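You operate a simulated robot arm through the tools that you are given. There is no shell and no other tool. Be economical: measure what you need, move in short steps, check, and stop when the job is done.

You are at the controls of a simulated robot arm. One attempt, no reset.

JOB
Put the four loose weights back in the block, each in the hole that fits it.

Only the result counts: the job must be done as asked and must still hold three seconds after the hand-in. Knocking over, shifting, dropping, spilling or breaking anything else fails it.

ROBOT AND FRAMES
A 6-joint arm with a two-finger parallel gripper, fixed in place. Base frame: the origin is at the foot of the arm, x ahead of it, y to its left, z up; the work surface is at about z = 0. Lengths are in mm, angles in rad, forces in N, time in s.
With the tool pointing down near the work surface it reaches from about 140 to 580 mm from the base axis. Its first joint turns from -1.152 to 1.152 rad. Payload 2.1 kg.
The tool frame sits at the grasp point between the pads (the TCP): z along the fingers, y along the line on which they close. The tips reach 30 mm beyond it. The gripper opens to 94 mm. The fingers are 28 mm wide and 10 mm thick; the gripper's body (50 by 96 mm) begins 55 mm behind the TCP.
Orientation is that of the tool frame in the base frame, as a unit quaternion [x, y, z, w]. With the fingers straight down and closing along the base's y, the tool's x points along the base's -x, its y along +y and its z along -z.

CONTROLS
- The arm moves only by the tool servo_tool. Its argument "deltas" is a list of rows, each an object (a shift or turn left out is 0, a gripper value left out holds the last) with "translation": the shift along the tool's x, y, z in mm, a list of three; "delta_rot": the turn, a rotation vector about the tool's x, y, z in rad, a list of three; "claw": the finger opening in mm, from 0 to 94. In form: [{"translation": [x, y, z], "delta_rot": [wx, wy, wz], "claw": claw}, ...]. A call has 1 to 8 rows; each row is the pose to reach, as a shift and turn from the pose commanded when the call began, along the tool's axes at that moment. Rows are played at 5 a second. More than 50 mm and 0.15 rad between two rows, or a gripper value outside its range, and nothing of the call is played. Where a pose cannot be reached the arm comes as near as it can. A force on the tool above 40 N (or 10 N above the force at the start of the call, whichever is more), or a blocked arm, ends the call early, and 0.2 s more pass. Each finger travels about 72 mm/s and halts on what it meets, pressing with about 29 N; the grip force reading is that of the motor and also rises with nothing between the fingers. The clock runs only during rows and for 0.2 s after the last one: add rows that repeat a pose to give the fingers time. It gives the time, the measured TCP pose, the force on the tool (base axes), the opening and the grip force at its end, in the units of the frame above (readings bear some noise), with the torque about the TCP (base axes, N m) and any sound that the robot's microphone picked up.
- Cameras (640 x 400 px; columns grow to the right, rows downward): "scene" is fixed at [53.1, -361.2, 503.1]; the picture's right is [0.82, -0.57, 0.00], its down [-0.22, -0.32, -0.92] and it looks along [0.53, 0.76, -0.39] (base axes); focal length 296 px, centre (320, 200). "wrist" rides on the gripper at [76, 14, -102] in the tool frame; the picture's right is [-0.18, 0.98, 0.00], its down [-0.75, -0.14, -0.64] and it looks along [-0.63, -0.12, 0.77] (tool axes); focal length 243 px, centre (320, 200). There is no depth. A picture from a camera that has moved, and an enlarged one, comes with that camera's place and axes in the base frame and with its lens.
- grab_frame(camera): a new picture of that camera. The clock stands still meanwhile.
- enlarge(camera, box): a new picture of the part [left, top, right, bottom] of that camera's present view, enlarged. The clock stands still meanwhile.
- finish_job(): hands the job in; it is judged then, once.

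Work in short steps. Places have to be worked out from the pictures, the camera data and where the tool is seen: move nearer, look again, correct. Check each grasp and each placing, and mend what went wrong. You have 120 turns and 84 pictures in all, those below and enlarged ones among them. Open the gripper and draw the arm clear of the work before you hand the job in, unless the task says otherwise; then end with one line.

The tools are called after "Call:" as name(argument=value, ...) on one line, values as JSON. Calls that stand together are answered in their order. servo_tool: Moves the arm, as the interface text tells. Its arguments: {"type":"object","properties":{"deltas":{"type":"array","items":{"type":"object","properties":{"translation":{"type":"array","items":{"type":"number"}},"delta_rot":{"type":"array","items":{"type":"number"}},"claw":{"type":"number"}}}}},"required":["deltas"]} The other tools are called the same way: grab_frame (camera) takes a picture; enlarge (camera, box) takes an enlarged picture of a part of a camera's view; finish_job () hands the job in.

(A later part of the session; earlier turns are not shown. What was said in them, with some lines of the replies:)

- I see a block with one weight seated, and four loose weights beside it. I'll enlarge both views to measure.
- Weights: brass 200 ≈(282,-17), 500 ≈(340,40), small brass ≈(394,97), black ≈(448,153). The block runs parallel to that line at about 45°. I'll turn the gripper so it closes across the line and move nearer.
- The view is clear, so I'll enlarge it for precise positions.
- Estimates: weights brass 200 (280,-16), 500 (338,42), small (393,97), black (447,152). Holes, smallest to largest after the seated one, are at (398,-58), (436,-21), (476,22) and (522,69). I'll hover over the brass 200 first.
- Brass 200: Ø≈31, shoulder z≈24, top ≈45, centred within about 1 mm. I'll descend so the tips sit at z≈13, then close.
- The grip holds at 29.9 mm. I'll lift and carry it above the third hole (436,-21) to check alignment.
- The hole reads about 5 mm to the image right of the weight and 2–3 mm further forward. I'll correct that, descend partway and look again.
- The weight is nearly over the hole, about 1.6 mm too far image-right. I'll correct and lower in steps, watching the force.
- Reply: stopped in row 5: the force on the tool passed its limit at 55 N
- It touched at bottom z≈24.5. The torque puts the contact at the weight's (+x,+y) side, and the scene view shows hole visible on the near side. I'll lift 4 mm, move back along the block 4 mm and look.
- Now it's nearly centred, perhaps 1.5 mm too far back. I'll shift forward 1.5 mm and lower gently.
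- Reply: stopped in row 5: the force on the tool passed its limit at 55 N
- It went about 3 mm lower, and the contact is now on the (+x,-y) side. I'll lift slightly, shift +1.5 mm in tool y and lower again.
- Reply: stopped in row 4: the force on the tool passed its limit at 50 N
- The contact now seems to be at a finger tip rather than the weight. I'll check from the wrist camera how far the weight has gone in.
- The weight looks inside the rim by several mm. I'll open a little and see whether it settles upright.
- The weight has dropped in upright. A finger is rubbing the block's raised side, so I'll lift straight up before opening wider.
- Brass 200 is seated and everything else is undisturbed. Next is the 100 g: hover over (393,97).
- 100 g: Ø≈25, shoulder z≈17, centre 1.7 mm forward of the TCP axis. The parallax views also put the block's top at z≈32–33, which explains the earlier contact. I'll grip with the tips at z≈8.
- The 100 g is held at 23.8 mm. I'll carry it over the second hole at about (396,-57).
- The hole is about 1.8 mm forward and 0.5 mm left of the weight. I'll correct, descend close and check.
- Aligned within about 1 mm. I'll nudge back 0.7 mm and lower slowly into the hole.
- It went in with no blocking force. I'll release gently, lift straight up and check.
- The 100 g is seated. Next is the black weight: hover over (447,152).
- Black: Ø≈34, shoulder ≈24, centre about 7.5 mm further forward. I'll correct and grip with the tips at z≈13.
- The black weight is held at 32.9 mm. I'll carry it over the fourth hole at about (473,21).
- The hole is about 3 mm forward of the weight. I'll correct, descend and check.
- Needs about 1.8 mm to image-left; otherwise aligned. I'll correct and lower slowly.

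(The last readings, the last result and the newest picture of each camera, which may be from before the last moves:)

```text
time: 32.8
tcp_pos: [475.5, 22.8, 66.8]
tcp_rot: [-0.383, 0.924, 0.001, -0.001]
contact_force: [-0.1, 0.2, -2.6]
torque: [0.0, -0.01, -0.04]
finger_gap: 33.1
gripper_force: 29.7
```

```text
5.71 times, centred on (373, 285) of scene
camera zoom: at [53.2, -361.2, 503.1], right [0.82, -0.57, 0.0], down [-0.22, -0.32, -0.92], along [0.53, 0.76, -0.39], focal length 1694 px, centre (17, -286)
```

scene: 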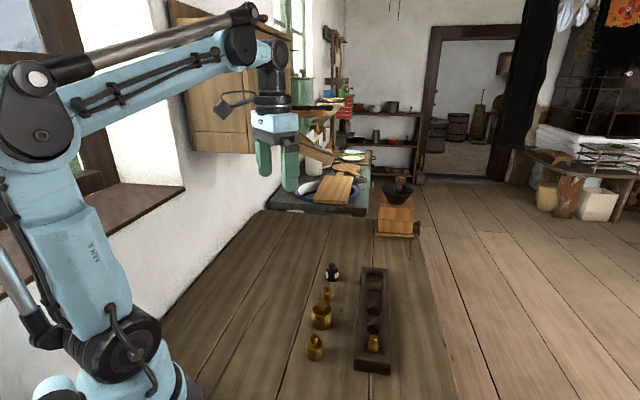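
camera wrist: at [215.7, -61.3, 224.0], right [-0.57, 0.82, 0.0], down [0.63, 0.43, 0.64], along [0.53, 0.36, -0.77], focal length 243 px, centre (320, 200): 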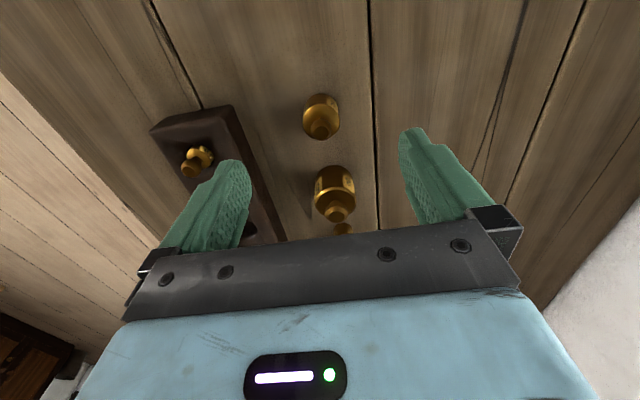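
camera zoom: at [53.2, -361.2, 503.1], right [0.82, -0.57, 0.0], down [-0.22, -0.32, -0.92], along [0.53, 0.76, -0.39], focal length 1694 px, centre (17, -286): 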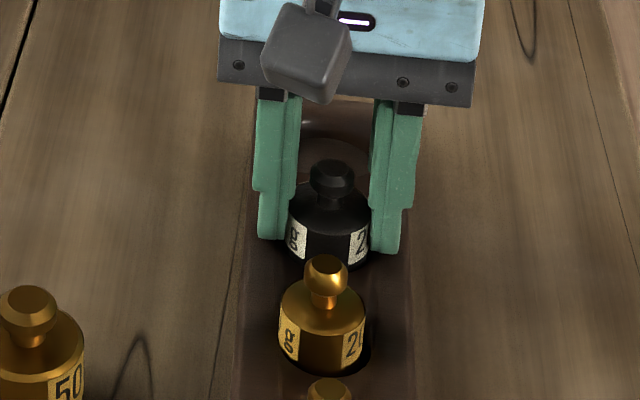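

It's inside with no contact. I'll lower 2 mm more, release and lift.

Call:
servo_tool(deltas=[{"translation": [0, 0, 2]}, {"translation": [0, 0, 2], "claw": 39}, {"translation": [0, 0, 2], "claw": 41}, {"translation": [0, 0, 2], "claw": 41}, {"translation": [0, 0, -12], "claw": 41}, {"translation": [0, 0, -52], "claw": 60}, {"translation": [0, 0, -95], "claw": 94}, {"translation": [0, 0, -95], "claw": 94}])

Call:
enlarge(camera="scene", box=[323, 250, 423, 340])

Call:
enlarge(camera="wrist", box=[200, 0, 440, 200])

```text
time: 34.6
tcp_pos: [474.1, 24.2, 164.0]
tcp_rot: [-0.383, 0.924, 0.0, -0.002]
contact_force: [-0.4, 0.7, -0.9]
torque: [-0.02, -0.04, -0.02]
finger_gap: 94.1
gripper_force: 0.2
```

```text
4.44 times, centred on (373, 295) of scene
camera zoom: at [53.1, -361.2, 503.1], right [0.82, -0.57, 0.0], down [-0.22, -0.32, -0.92], along [0.53, 0.76, -0.39], focal length 1318 px, centre (84, -222)
```

zoom: 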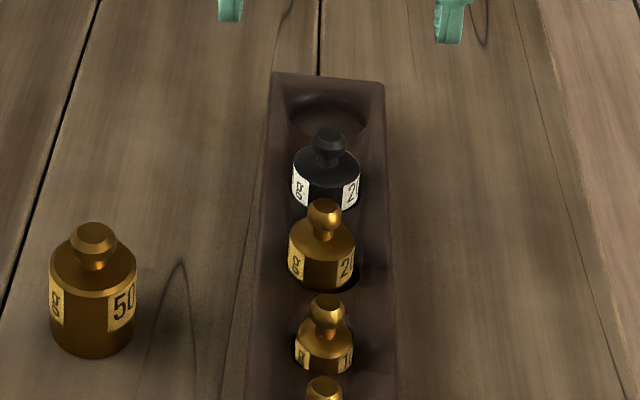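

```text
2.00 times, centred on (320, 100) of wrist
camera zoom: at [409.2, -21.5, 267.7], right [-0.56, 0.83, 0.0], down [0.63, 0.43, 0.64], along [0.53, 0.36, -0.77], focal length 485 px, centre (320, 400)
```

zoom: 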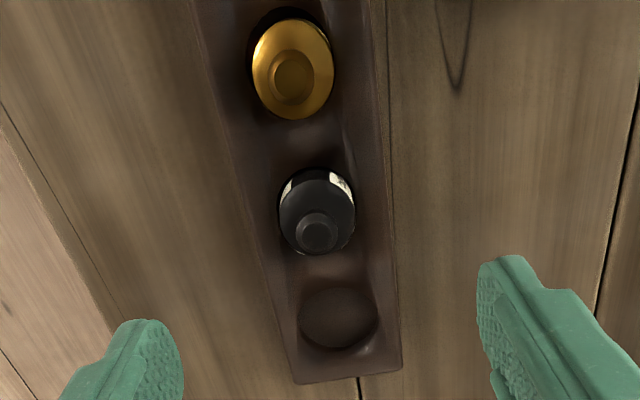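

Black is seated. Last is the 500 g: hover over (337.5,41.5).

Call:
servo_tool(deltas=[{"translation": [21, 27, 0]}, {"translation": [42, 54, 0]}, {"translation": [63, 81, 10]}, {"translation": [84.2, 108.9, 25]}, {"translation": [84.2, 108.9, 37]}, {"translation": [84.2, 108.9, 37]}])

Call:
enlarge(camera="wrist", box=[270, 80, 370, 160])

```text
time: 36.0
tcp_pos: [338.2, 40.9, 127.2]
tcp_rot: [-0.383, 0.924, 0.0, -0.001]
contact_force: [0.4, 0.5, -0.1]
torque: [-0.01, 0.01, -0.01]
finger_gap: 94.0
gripper_force: 0.0
```

```text
5.00 times, centred on (320, 120) of wrist
camera zoom: at [273.2, -4.4, 230.6], right [-0.56, 0.83, 0.0], down [0.63, 0.43, 0.64], along [0.53, 0.36, -0.77], focal length 1213 px, centre (320, 600)
```

zoom: 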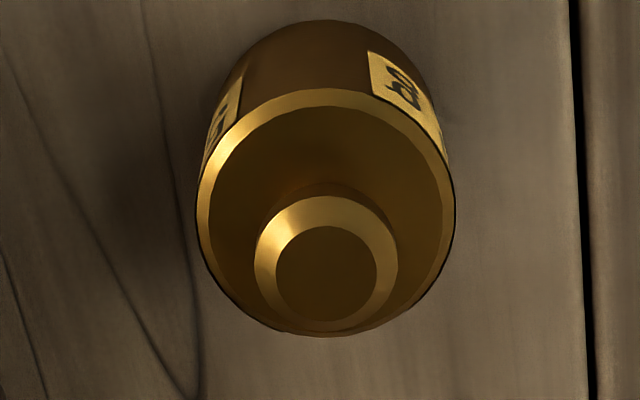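

500 g: Ø≈42, shoulder ≈36, about 1.5 mm forward. I'll grip with the tips at z≈15 and lift.

Call:
servo_tool(deltas=[{"translation": [-1.65, 0.6, 30]}, {"translation": [-1.65, 0.6, 65]}, {"translation": [-1.65, 0.6, 82]}, {"translation": [-1.65, 0.6, 82]}, {"translation": [-1.65, 0.6, 82], "claw": 0}, {"translation": [-1.65, 0.6, 82], "claw": 0}, {"translation": [-1.65, 0.6, 82], "claw": 0}, {"translation": [-1.65, 0.6, 82], "claw": 0}])

Call:
servo_tool(deltas=[{"translation": [0, 0, -15]}, {"translation": [0, 0, -45]}, {"translation": [0, 0, -75]}, {"translation": [0, 0, -90]}, {"translation": [0, 0, -90]}])

Call:
enlarge(camera="wrist", box=[220, 40, 420, 190])

```text
time: 37.8
tcp_pos: [339.1, 43.0, 44.0]
tcp_rot: [-0.383, 0.924, 0.0, -0.001]
contact_force: [-0.9, 0.7, 0.2]
torque: [-0.04, 0.02, 0.0]
finger_gap: 41.5
gripper_force: 29.4
```

```text
time: 39.0
tcp_pos: [339.8, 42.1, 132.8]
tcp_rot: [-0.383, 0.924, 0.0, -0.001]
contact_force: [-0.5, -0.3, -4.3]
torque: [0.0, -0.03, 0.04]
finger_gap: 41.5
gripper_force: 28.6
```

```text
2.67 times, centred on (320, 115) of wrist
camera zoom: at [274.1, -2.3, 236.4], right [-0.56, 0.83, 0.0], down [0.63, 0.43, 0.64], along [0.53, 0.36, -0.77], focal length 647 px, centre (320, 427)
```

zoom: 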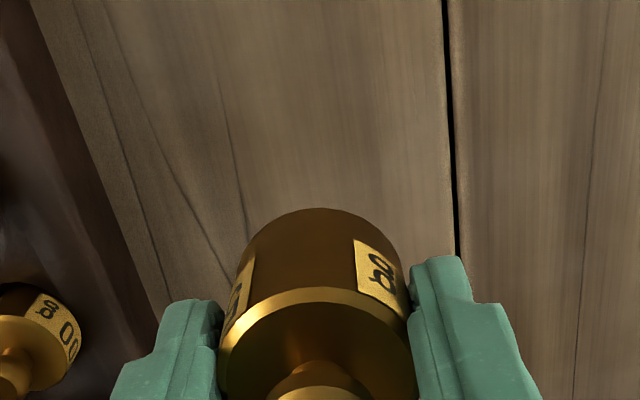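

The 500 g is held at 41.5 mm. I'll carry it over the largest hole at about (518,65).

Call:
servo_tool(deltas=[{"translation": [-28, -22, 0]}, {"translation": [-57, -44, 0]}, {"translation": [-85, -66, 0]}, {"translation": [-114, -88, 0]}, {"translation": [-142.2, -109.6, 0]}, {"translation": [-142.2, -109.6, 0]}, {"translation": [-142.2, -109.6, 0]}])

Call:
enlarge(camera="wrist", box=[220, 40, 420, 190])

```text
time: 40.6
tcp_pos: [516.7, 65.7, 133.6]
tcp_rot: [-0.383, 0.924, 0.0, -0.001]
contact_force: [-0.5, 0.1, -5.2]
torque: [0.01, 0.02, 0.01]
finger_gap: 41.8
gripper_force: 29.3
```

```text
2.67 times, centred on (320, 115) of wrist
camera zoom: at [451.2, 19.8, 236.0], right [-0.56, 0.83, 0.0], down [0.63, 0.43, 0.64], along [0.53, 0.36, -0.77], focal length 647 px, centre (320, 427)
```

zoom: 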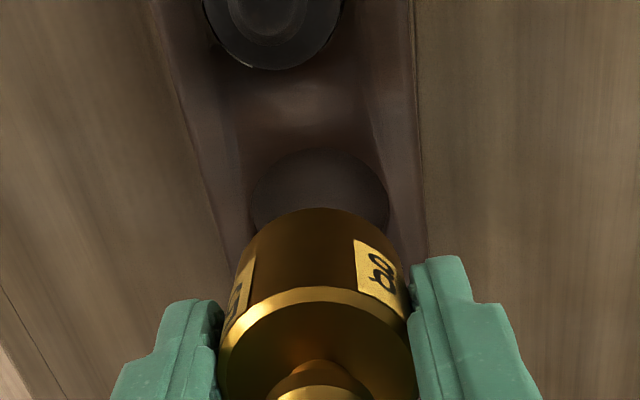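

The hole is about 4.3 mm forward. I'll correct, descend and check.

Call:
servo_tool(deltas=[{"translation": [-4.2, -0.6, 15]}, {"translation": [-4.2, -0.6, 32]}, {"translation": [-4.2, -0.6, 46]}, {"translation": [-4.2, -0.6, 46]}, {"translation": [-4.2, -0.6, 46]}])

Call:
enlarge(camera="wrist", box=[260, 80, 380, 170])

Call:
enlarge(camera="scene", box=[333, 235, 413, 305])

```text
time: 41.8
tcp_pos: [520.9, 68.3, 85.3]
tcp_rot: [-0.383, 0.924, 0.001, -0.001]
contact_force: [0.1, 0.6, -4.1]
torque: [-0.01, 0.03, 0.01]
finger_gap: 41.7
gripper_force: 29.7
```

```text
4.44 times, centred on (320, 125) of wrist
camera zoom: at [455.8, 22.6, 189.9], right [-0.56, 0.83, 0.0], down [0.63, 0.43, 0.64], along [0.53, 0.36, -0.77], focal length 1078 px, centre (320, 533)
```

zoom: 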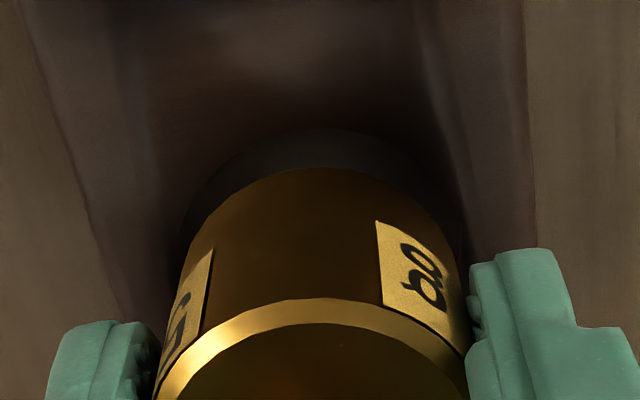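

```text
5.71 times, centred on (373, 270) of scene
camera zoom: at [53.2, -361.2, 503.1], right [0.82, -0.57, 0.0], down [-0.22, -0.32, -0.92], along [0.53, 0.76, -0.39], focal length 1694 px, centre (17, -200)
```

zoom: 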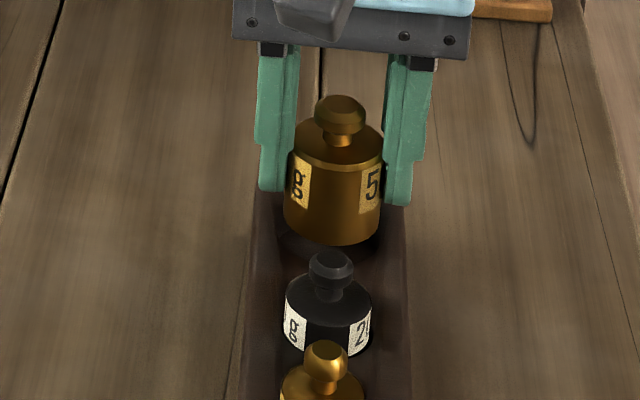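

Aligned within about 1.2 mm. I'll nudge back and lower slowly.

Call:
servo_tool(deltas=[{"translation": [1.1, 0.4, 2]}, {"translation": [1.1, 0.4, 5]}, {"translation": [1.1, 0.4, 7]}, {"translation": [1.1, 0.4, 8.5]}, {"translation": [1.1, 0.4, 10]}, {"translation": [1.1, 0.4, 11.5]}, {"translation": [1.1, 0.4, 13]}, {"translation": [1.1, 0.4, 13]}])

Call:
enlarge(camera="wrist", box=[260, 80, 380, 170])

Call:
enlarge(camera="scene", box=[333, 235, 413, 305])

```text
time: 43.6
tcp_pos: [519.6, 66.6, 73.3]
tcp_rot: [-0.383, 0.924, 0.001, -0.002]
contact_force: [0.6, -0.8, -6.0]
torque: [0.02, 0.02, 0.02]
finger_gap: 41.5
gripper_force: 29.4
```

```text
4.44 times, centred on (320, 125) of wrist
camera zoom: at [454.5, 21.9, 176.9], right [-0.56, 0.83, 0.0], down [0.63, 0.43, 0.64], along [0.53, 0.36, -0.77], focal length 1078 px, centre (320, 533)
```

zoom: 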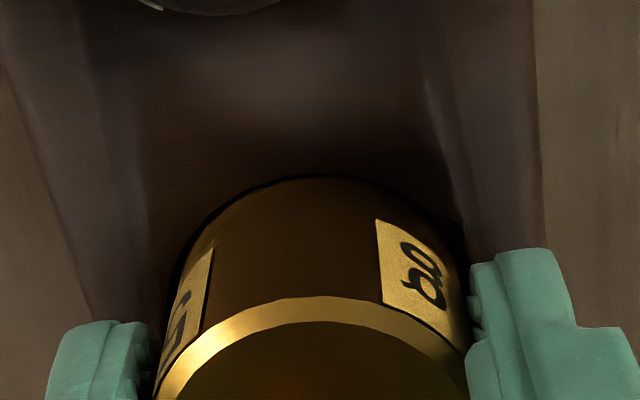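

```text
5.71 times, centred on (373, 270) of scene
camera zoom: at [53.2, -361.2, 503.1], right [0.82, -0.57, 0.0], down [-0.22, -0.32, -0.92], along [0.53, 0.76, -0.39], focal length 1694 px, centre (17, -200)
```

zoom: 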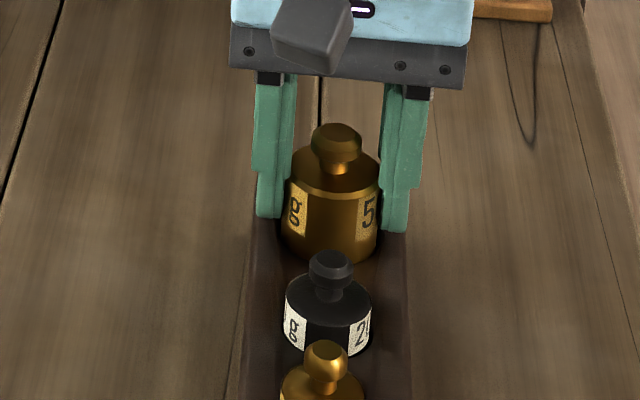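

No contact and it's entering the hole. I'll lower 6 mm more, slowly.

Call:
servo_tool(deltas=[{"translation": [0, 0, 1.5]}, {"translation": [0, 0, 3]}, {"translation": [0, 0, 4.5]}, {"translation": [0, 0, 6]}, {"translation": [0, 0, 6]}])

Call:
enlarge(camera="scene", box=[333, 235, 413, 305])

```text
time: 44.8
tcp_pos: [520.8, 67.8, 67.9]
tcp_rot: [-0.383, 0.924, 0.0, -0.001]
contact_force: [-0.6, 0.7, -4.4]
torque: [0.0, -0.03, 0.04]
finger_gap: 41.4
gripper_force: 28.7
```

```text
5.71 times, centred on (373, 270) of scene
camera zoom: at [53.2, -361.2, 503.1], right [0.82, -0.57, 0.0], down [-0.22, -0.32, -0.92], along [0.53, 0.76, -0.39], focal length 1694 px, centre (17, -200)
```

zoom: 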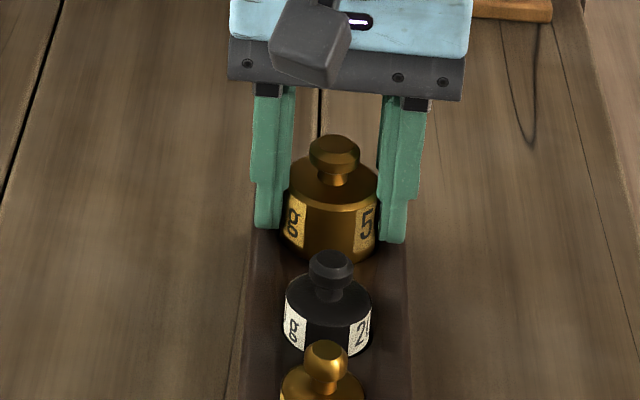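

It's well inside the hole. I'll lower slightly more, release, lift and check.

Call:
servo_tool(deltas=[{"translation": [0, 0, 2]}, {"translation": [0, 0, 3]}, {"translation": [0, 0, 3], "claw": 47}, {"translation": [0, 0, 3], "claw": 49}, {"translation": [0, 0, -12], "claw": 49}, {"translation": [0, 0, -52], "claw": 65}, {"translation": [0, 0, -95], "claw": 94}, {"translation": [40, 0, -120], "claw": 94}])

Call:
enlarge(camera="scene", box=[323, 250, 423, 340])

Call:
grab_frame(camera="wrist")

```text
time: 46.6
tcp_pos: [491.4, 38.9, 186.6]
tcp_rot: [-0.383, 0.924, 0.0, -0.001]
contact_force: [0.1, -0.4, 0.2]
torque: [0.0, 0.03, 0.01]
finger_gap: 93.6
gripper_force: 0.0
```

```text
4.44 times, centred on (373, 295) of scene
camera zoom: at [53.2, -361.2, 503.1], right [0.82, -0.57, 0.0], down [-0.22, -0.32, -0.92], along [0.53, 0.76, -0.39], focal length 1318 px, centre (84, -222)
```

zoom: 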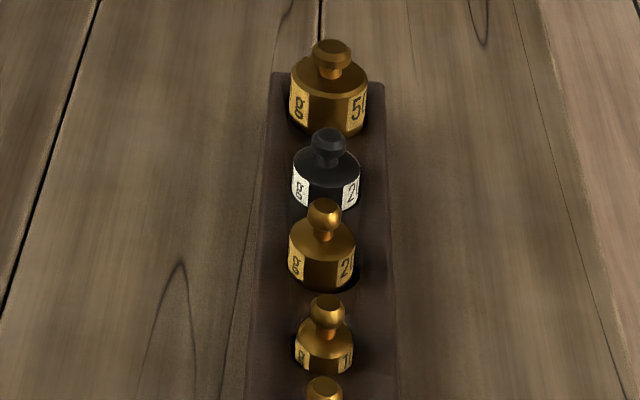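

```text
31 pictures are left
camera wrist: at [427.3, -6.3, 289.7], right [-0.57, 0.82, 0.0], down [0.63, 0.43, 0.64], along [0.53, 0.36, -0.77], focal length 243 px, centre (320, 200)
```

wrist: 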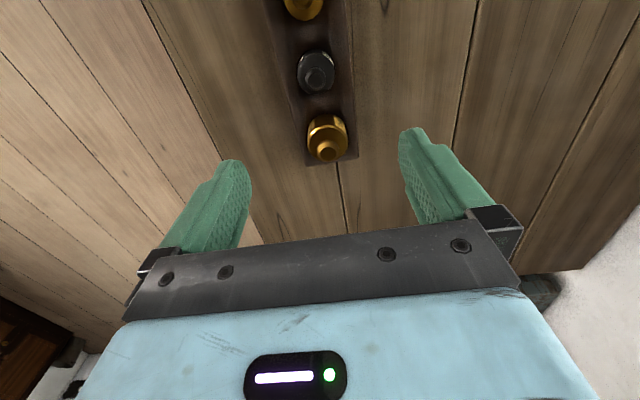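

All four look seated. I'll draw the arm back and up, then inspect each from above, especially the brass 200.

Call:
servo_tool(deltas=[{"translation": [35, 0, -20]}, {"translation": [75, 5, -40]}, {"translation": [110, 10, -50]}, {"translation": [145, 10, -60]}, {"translation": [145, 10, -60]}])

Call:
enlarge(camera="wrist", box=[230, 0, 390, 130])

Call:
enlarge(camera="scene", box=[333, 255, 413, 325])

```text
time: 47.8
tcp_pos: [383.4, -59.0, 249.1]
tcp_rot: [-0.382, 0.924, 0.001, -0.002]
contact_force: [1.0, -0.4, -0.4]
torque: [0.02, 0.02, -0.01]
finger_gap: 94.3
gripper_force: 0.1
```

```text
3.08 times, centred on (310, 65) of wrist
camera zoom: at [317.9, -103.3, 352.6], right [-0.57, 0.83, 0.0], down [0.63, 0.43, 0.64], along [0.53, 0.36, -0.77], focal length 746 px, centre (351, 615)
```

zoom: 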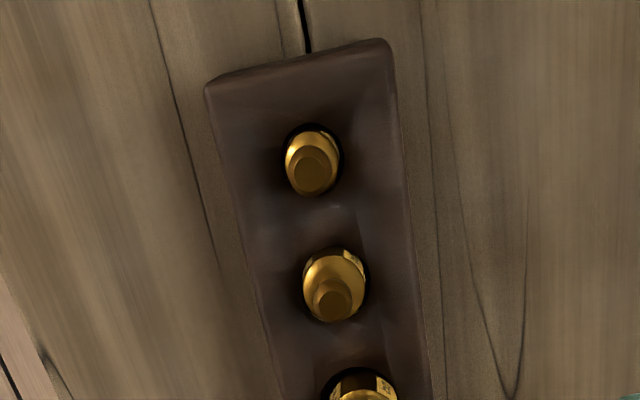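

```text
5.71 times, centred on (373, 290) of scene
camera zoom: at [53.1, -361.2, 503.1], right [0.82, -0.57, 0.0], down [-0.22, -0.32, -0.92], along [0.53, 0.76, -0.39], focal length 1694 px, centre (17, -314)
```

zoom: 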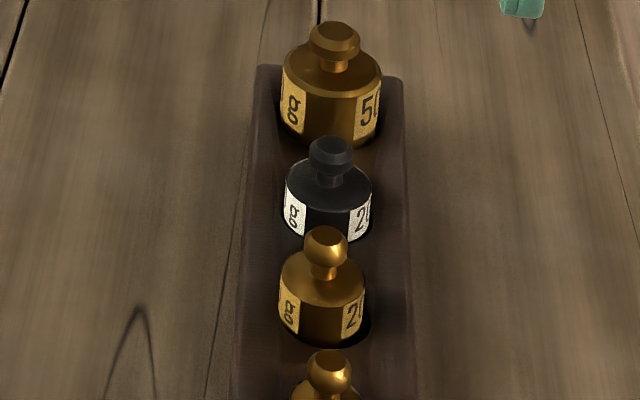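

The brass 200 sits off-centre, so I'll look closely at its base and the others.

Call:
enlarge(camera="scene", box=[358, 290, 388, 318])

Call:
enlarge(camera="wrist", box=[280, 90, 380, 170])

```text
14.29 times, centred on (373, 304) of scene
camera zoom: at [53.1, -361.2, 503.1], right [0.82, -0.57, 0.0], down [-0.22, -0.32, -0.92], along [0.53, 0.76, -0.39], focal length 4235 px, centre (-437, -1286)
```

zoom: 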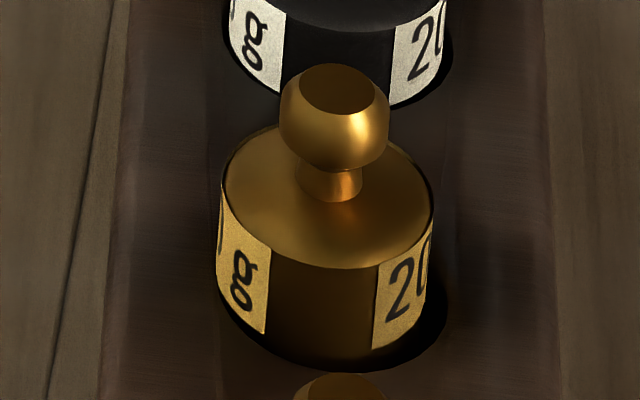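

```text
5.00 times, centred on (330, 130) of wrist
camera zoom: at [317.9, -103.3, 352.6], right [-0.57, 0.83, 0.0], down [0.63, 0.43, 0.64], along [0.53, 0.36, -0.77], focal length 1213 px, centre (270, 550)
```

zoom: 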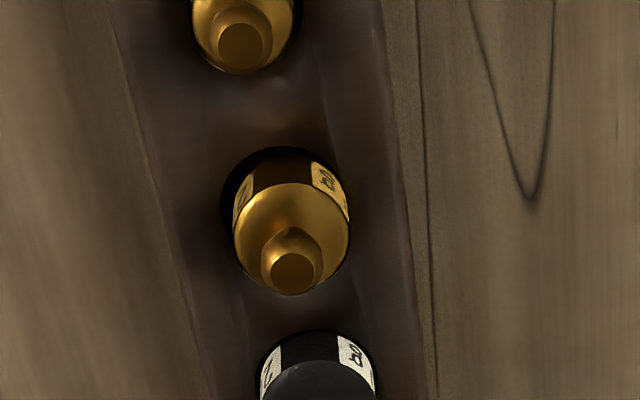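

Comparing knob-top heights before and after, all four weights rose by the same 22–23 mm. They all rest upright on their hole floors, and the arm is open and clear, so I'm handing in.

Call:
finish_job()

```text
The job is handed in.
```

The four loose weights are back in the block, each in the hole matching its size (100 g, brass 200 g, black 200, 500 g). They sit upright and at equal depth, the gripper is open, and the arm is clear of the work.
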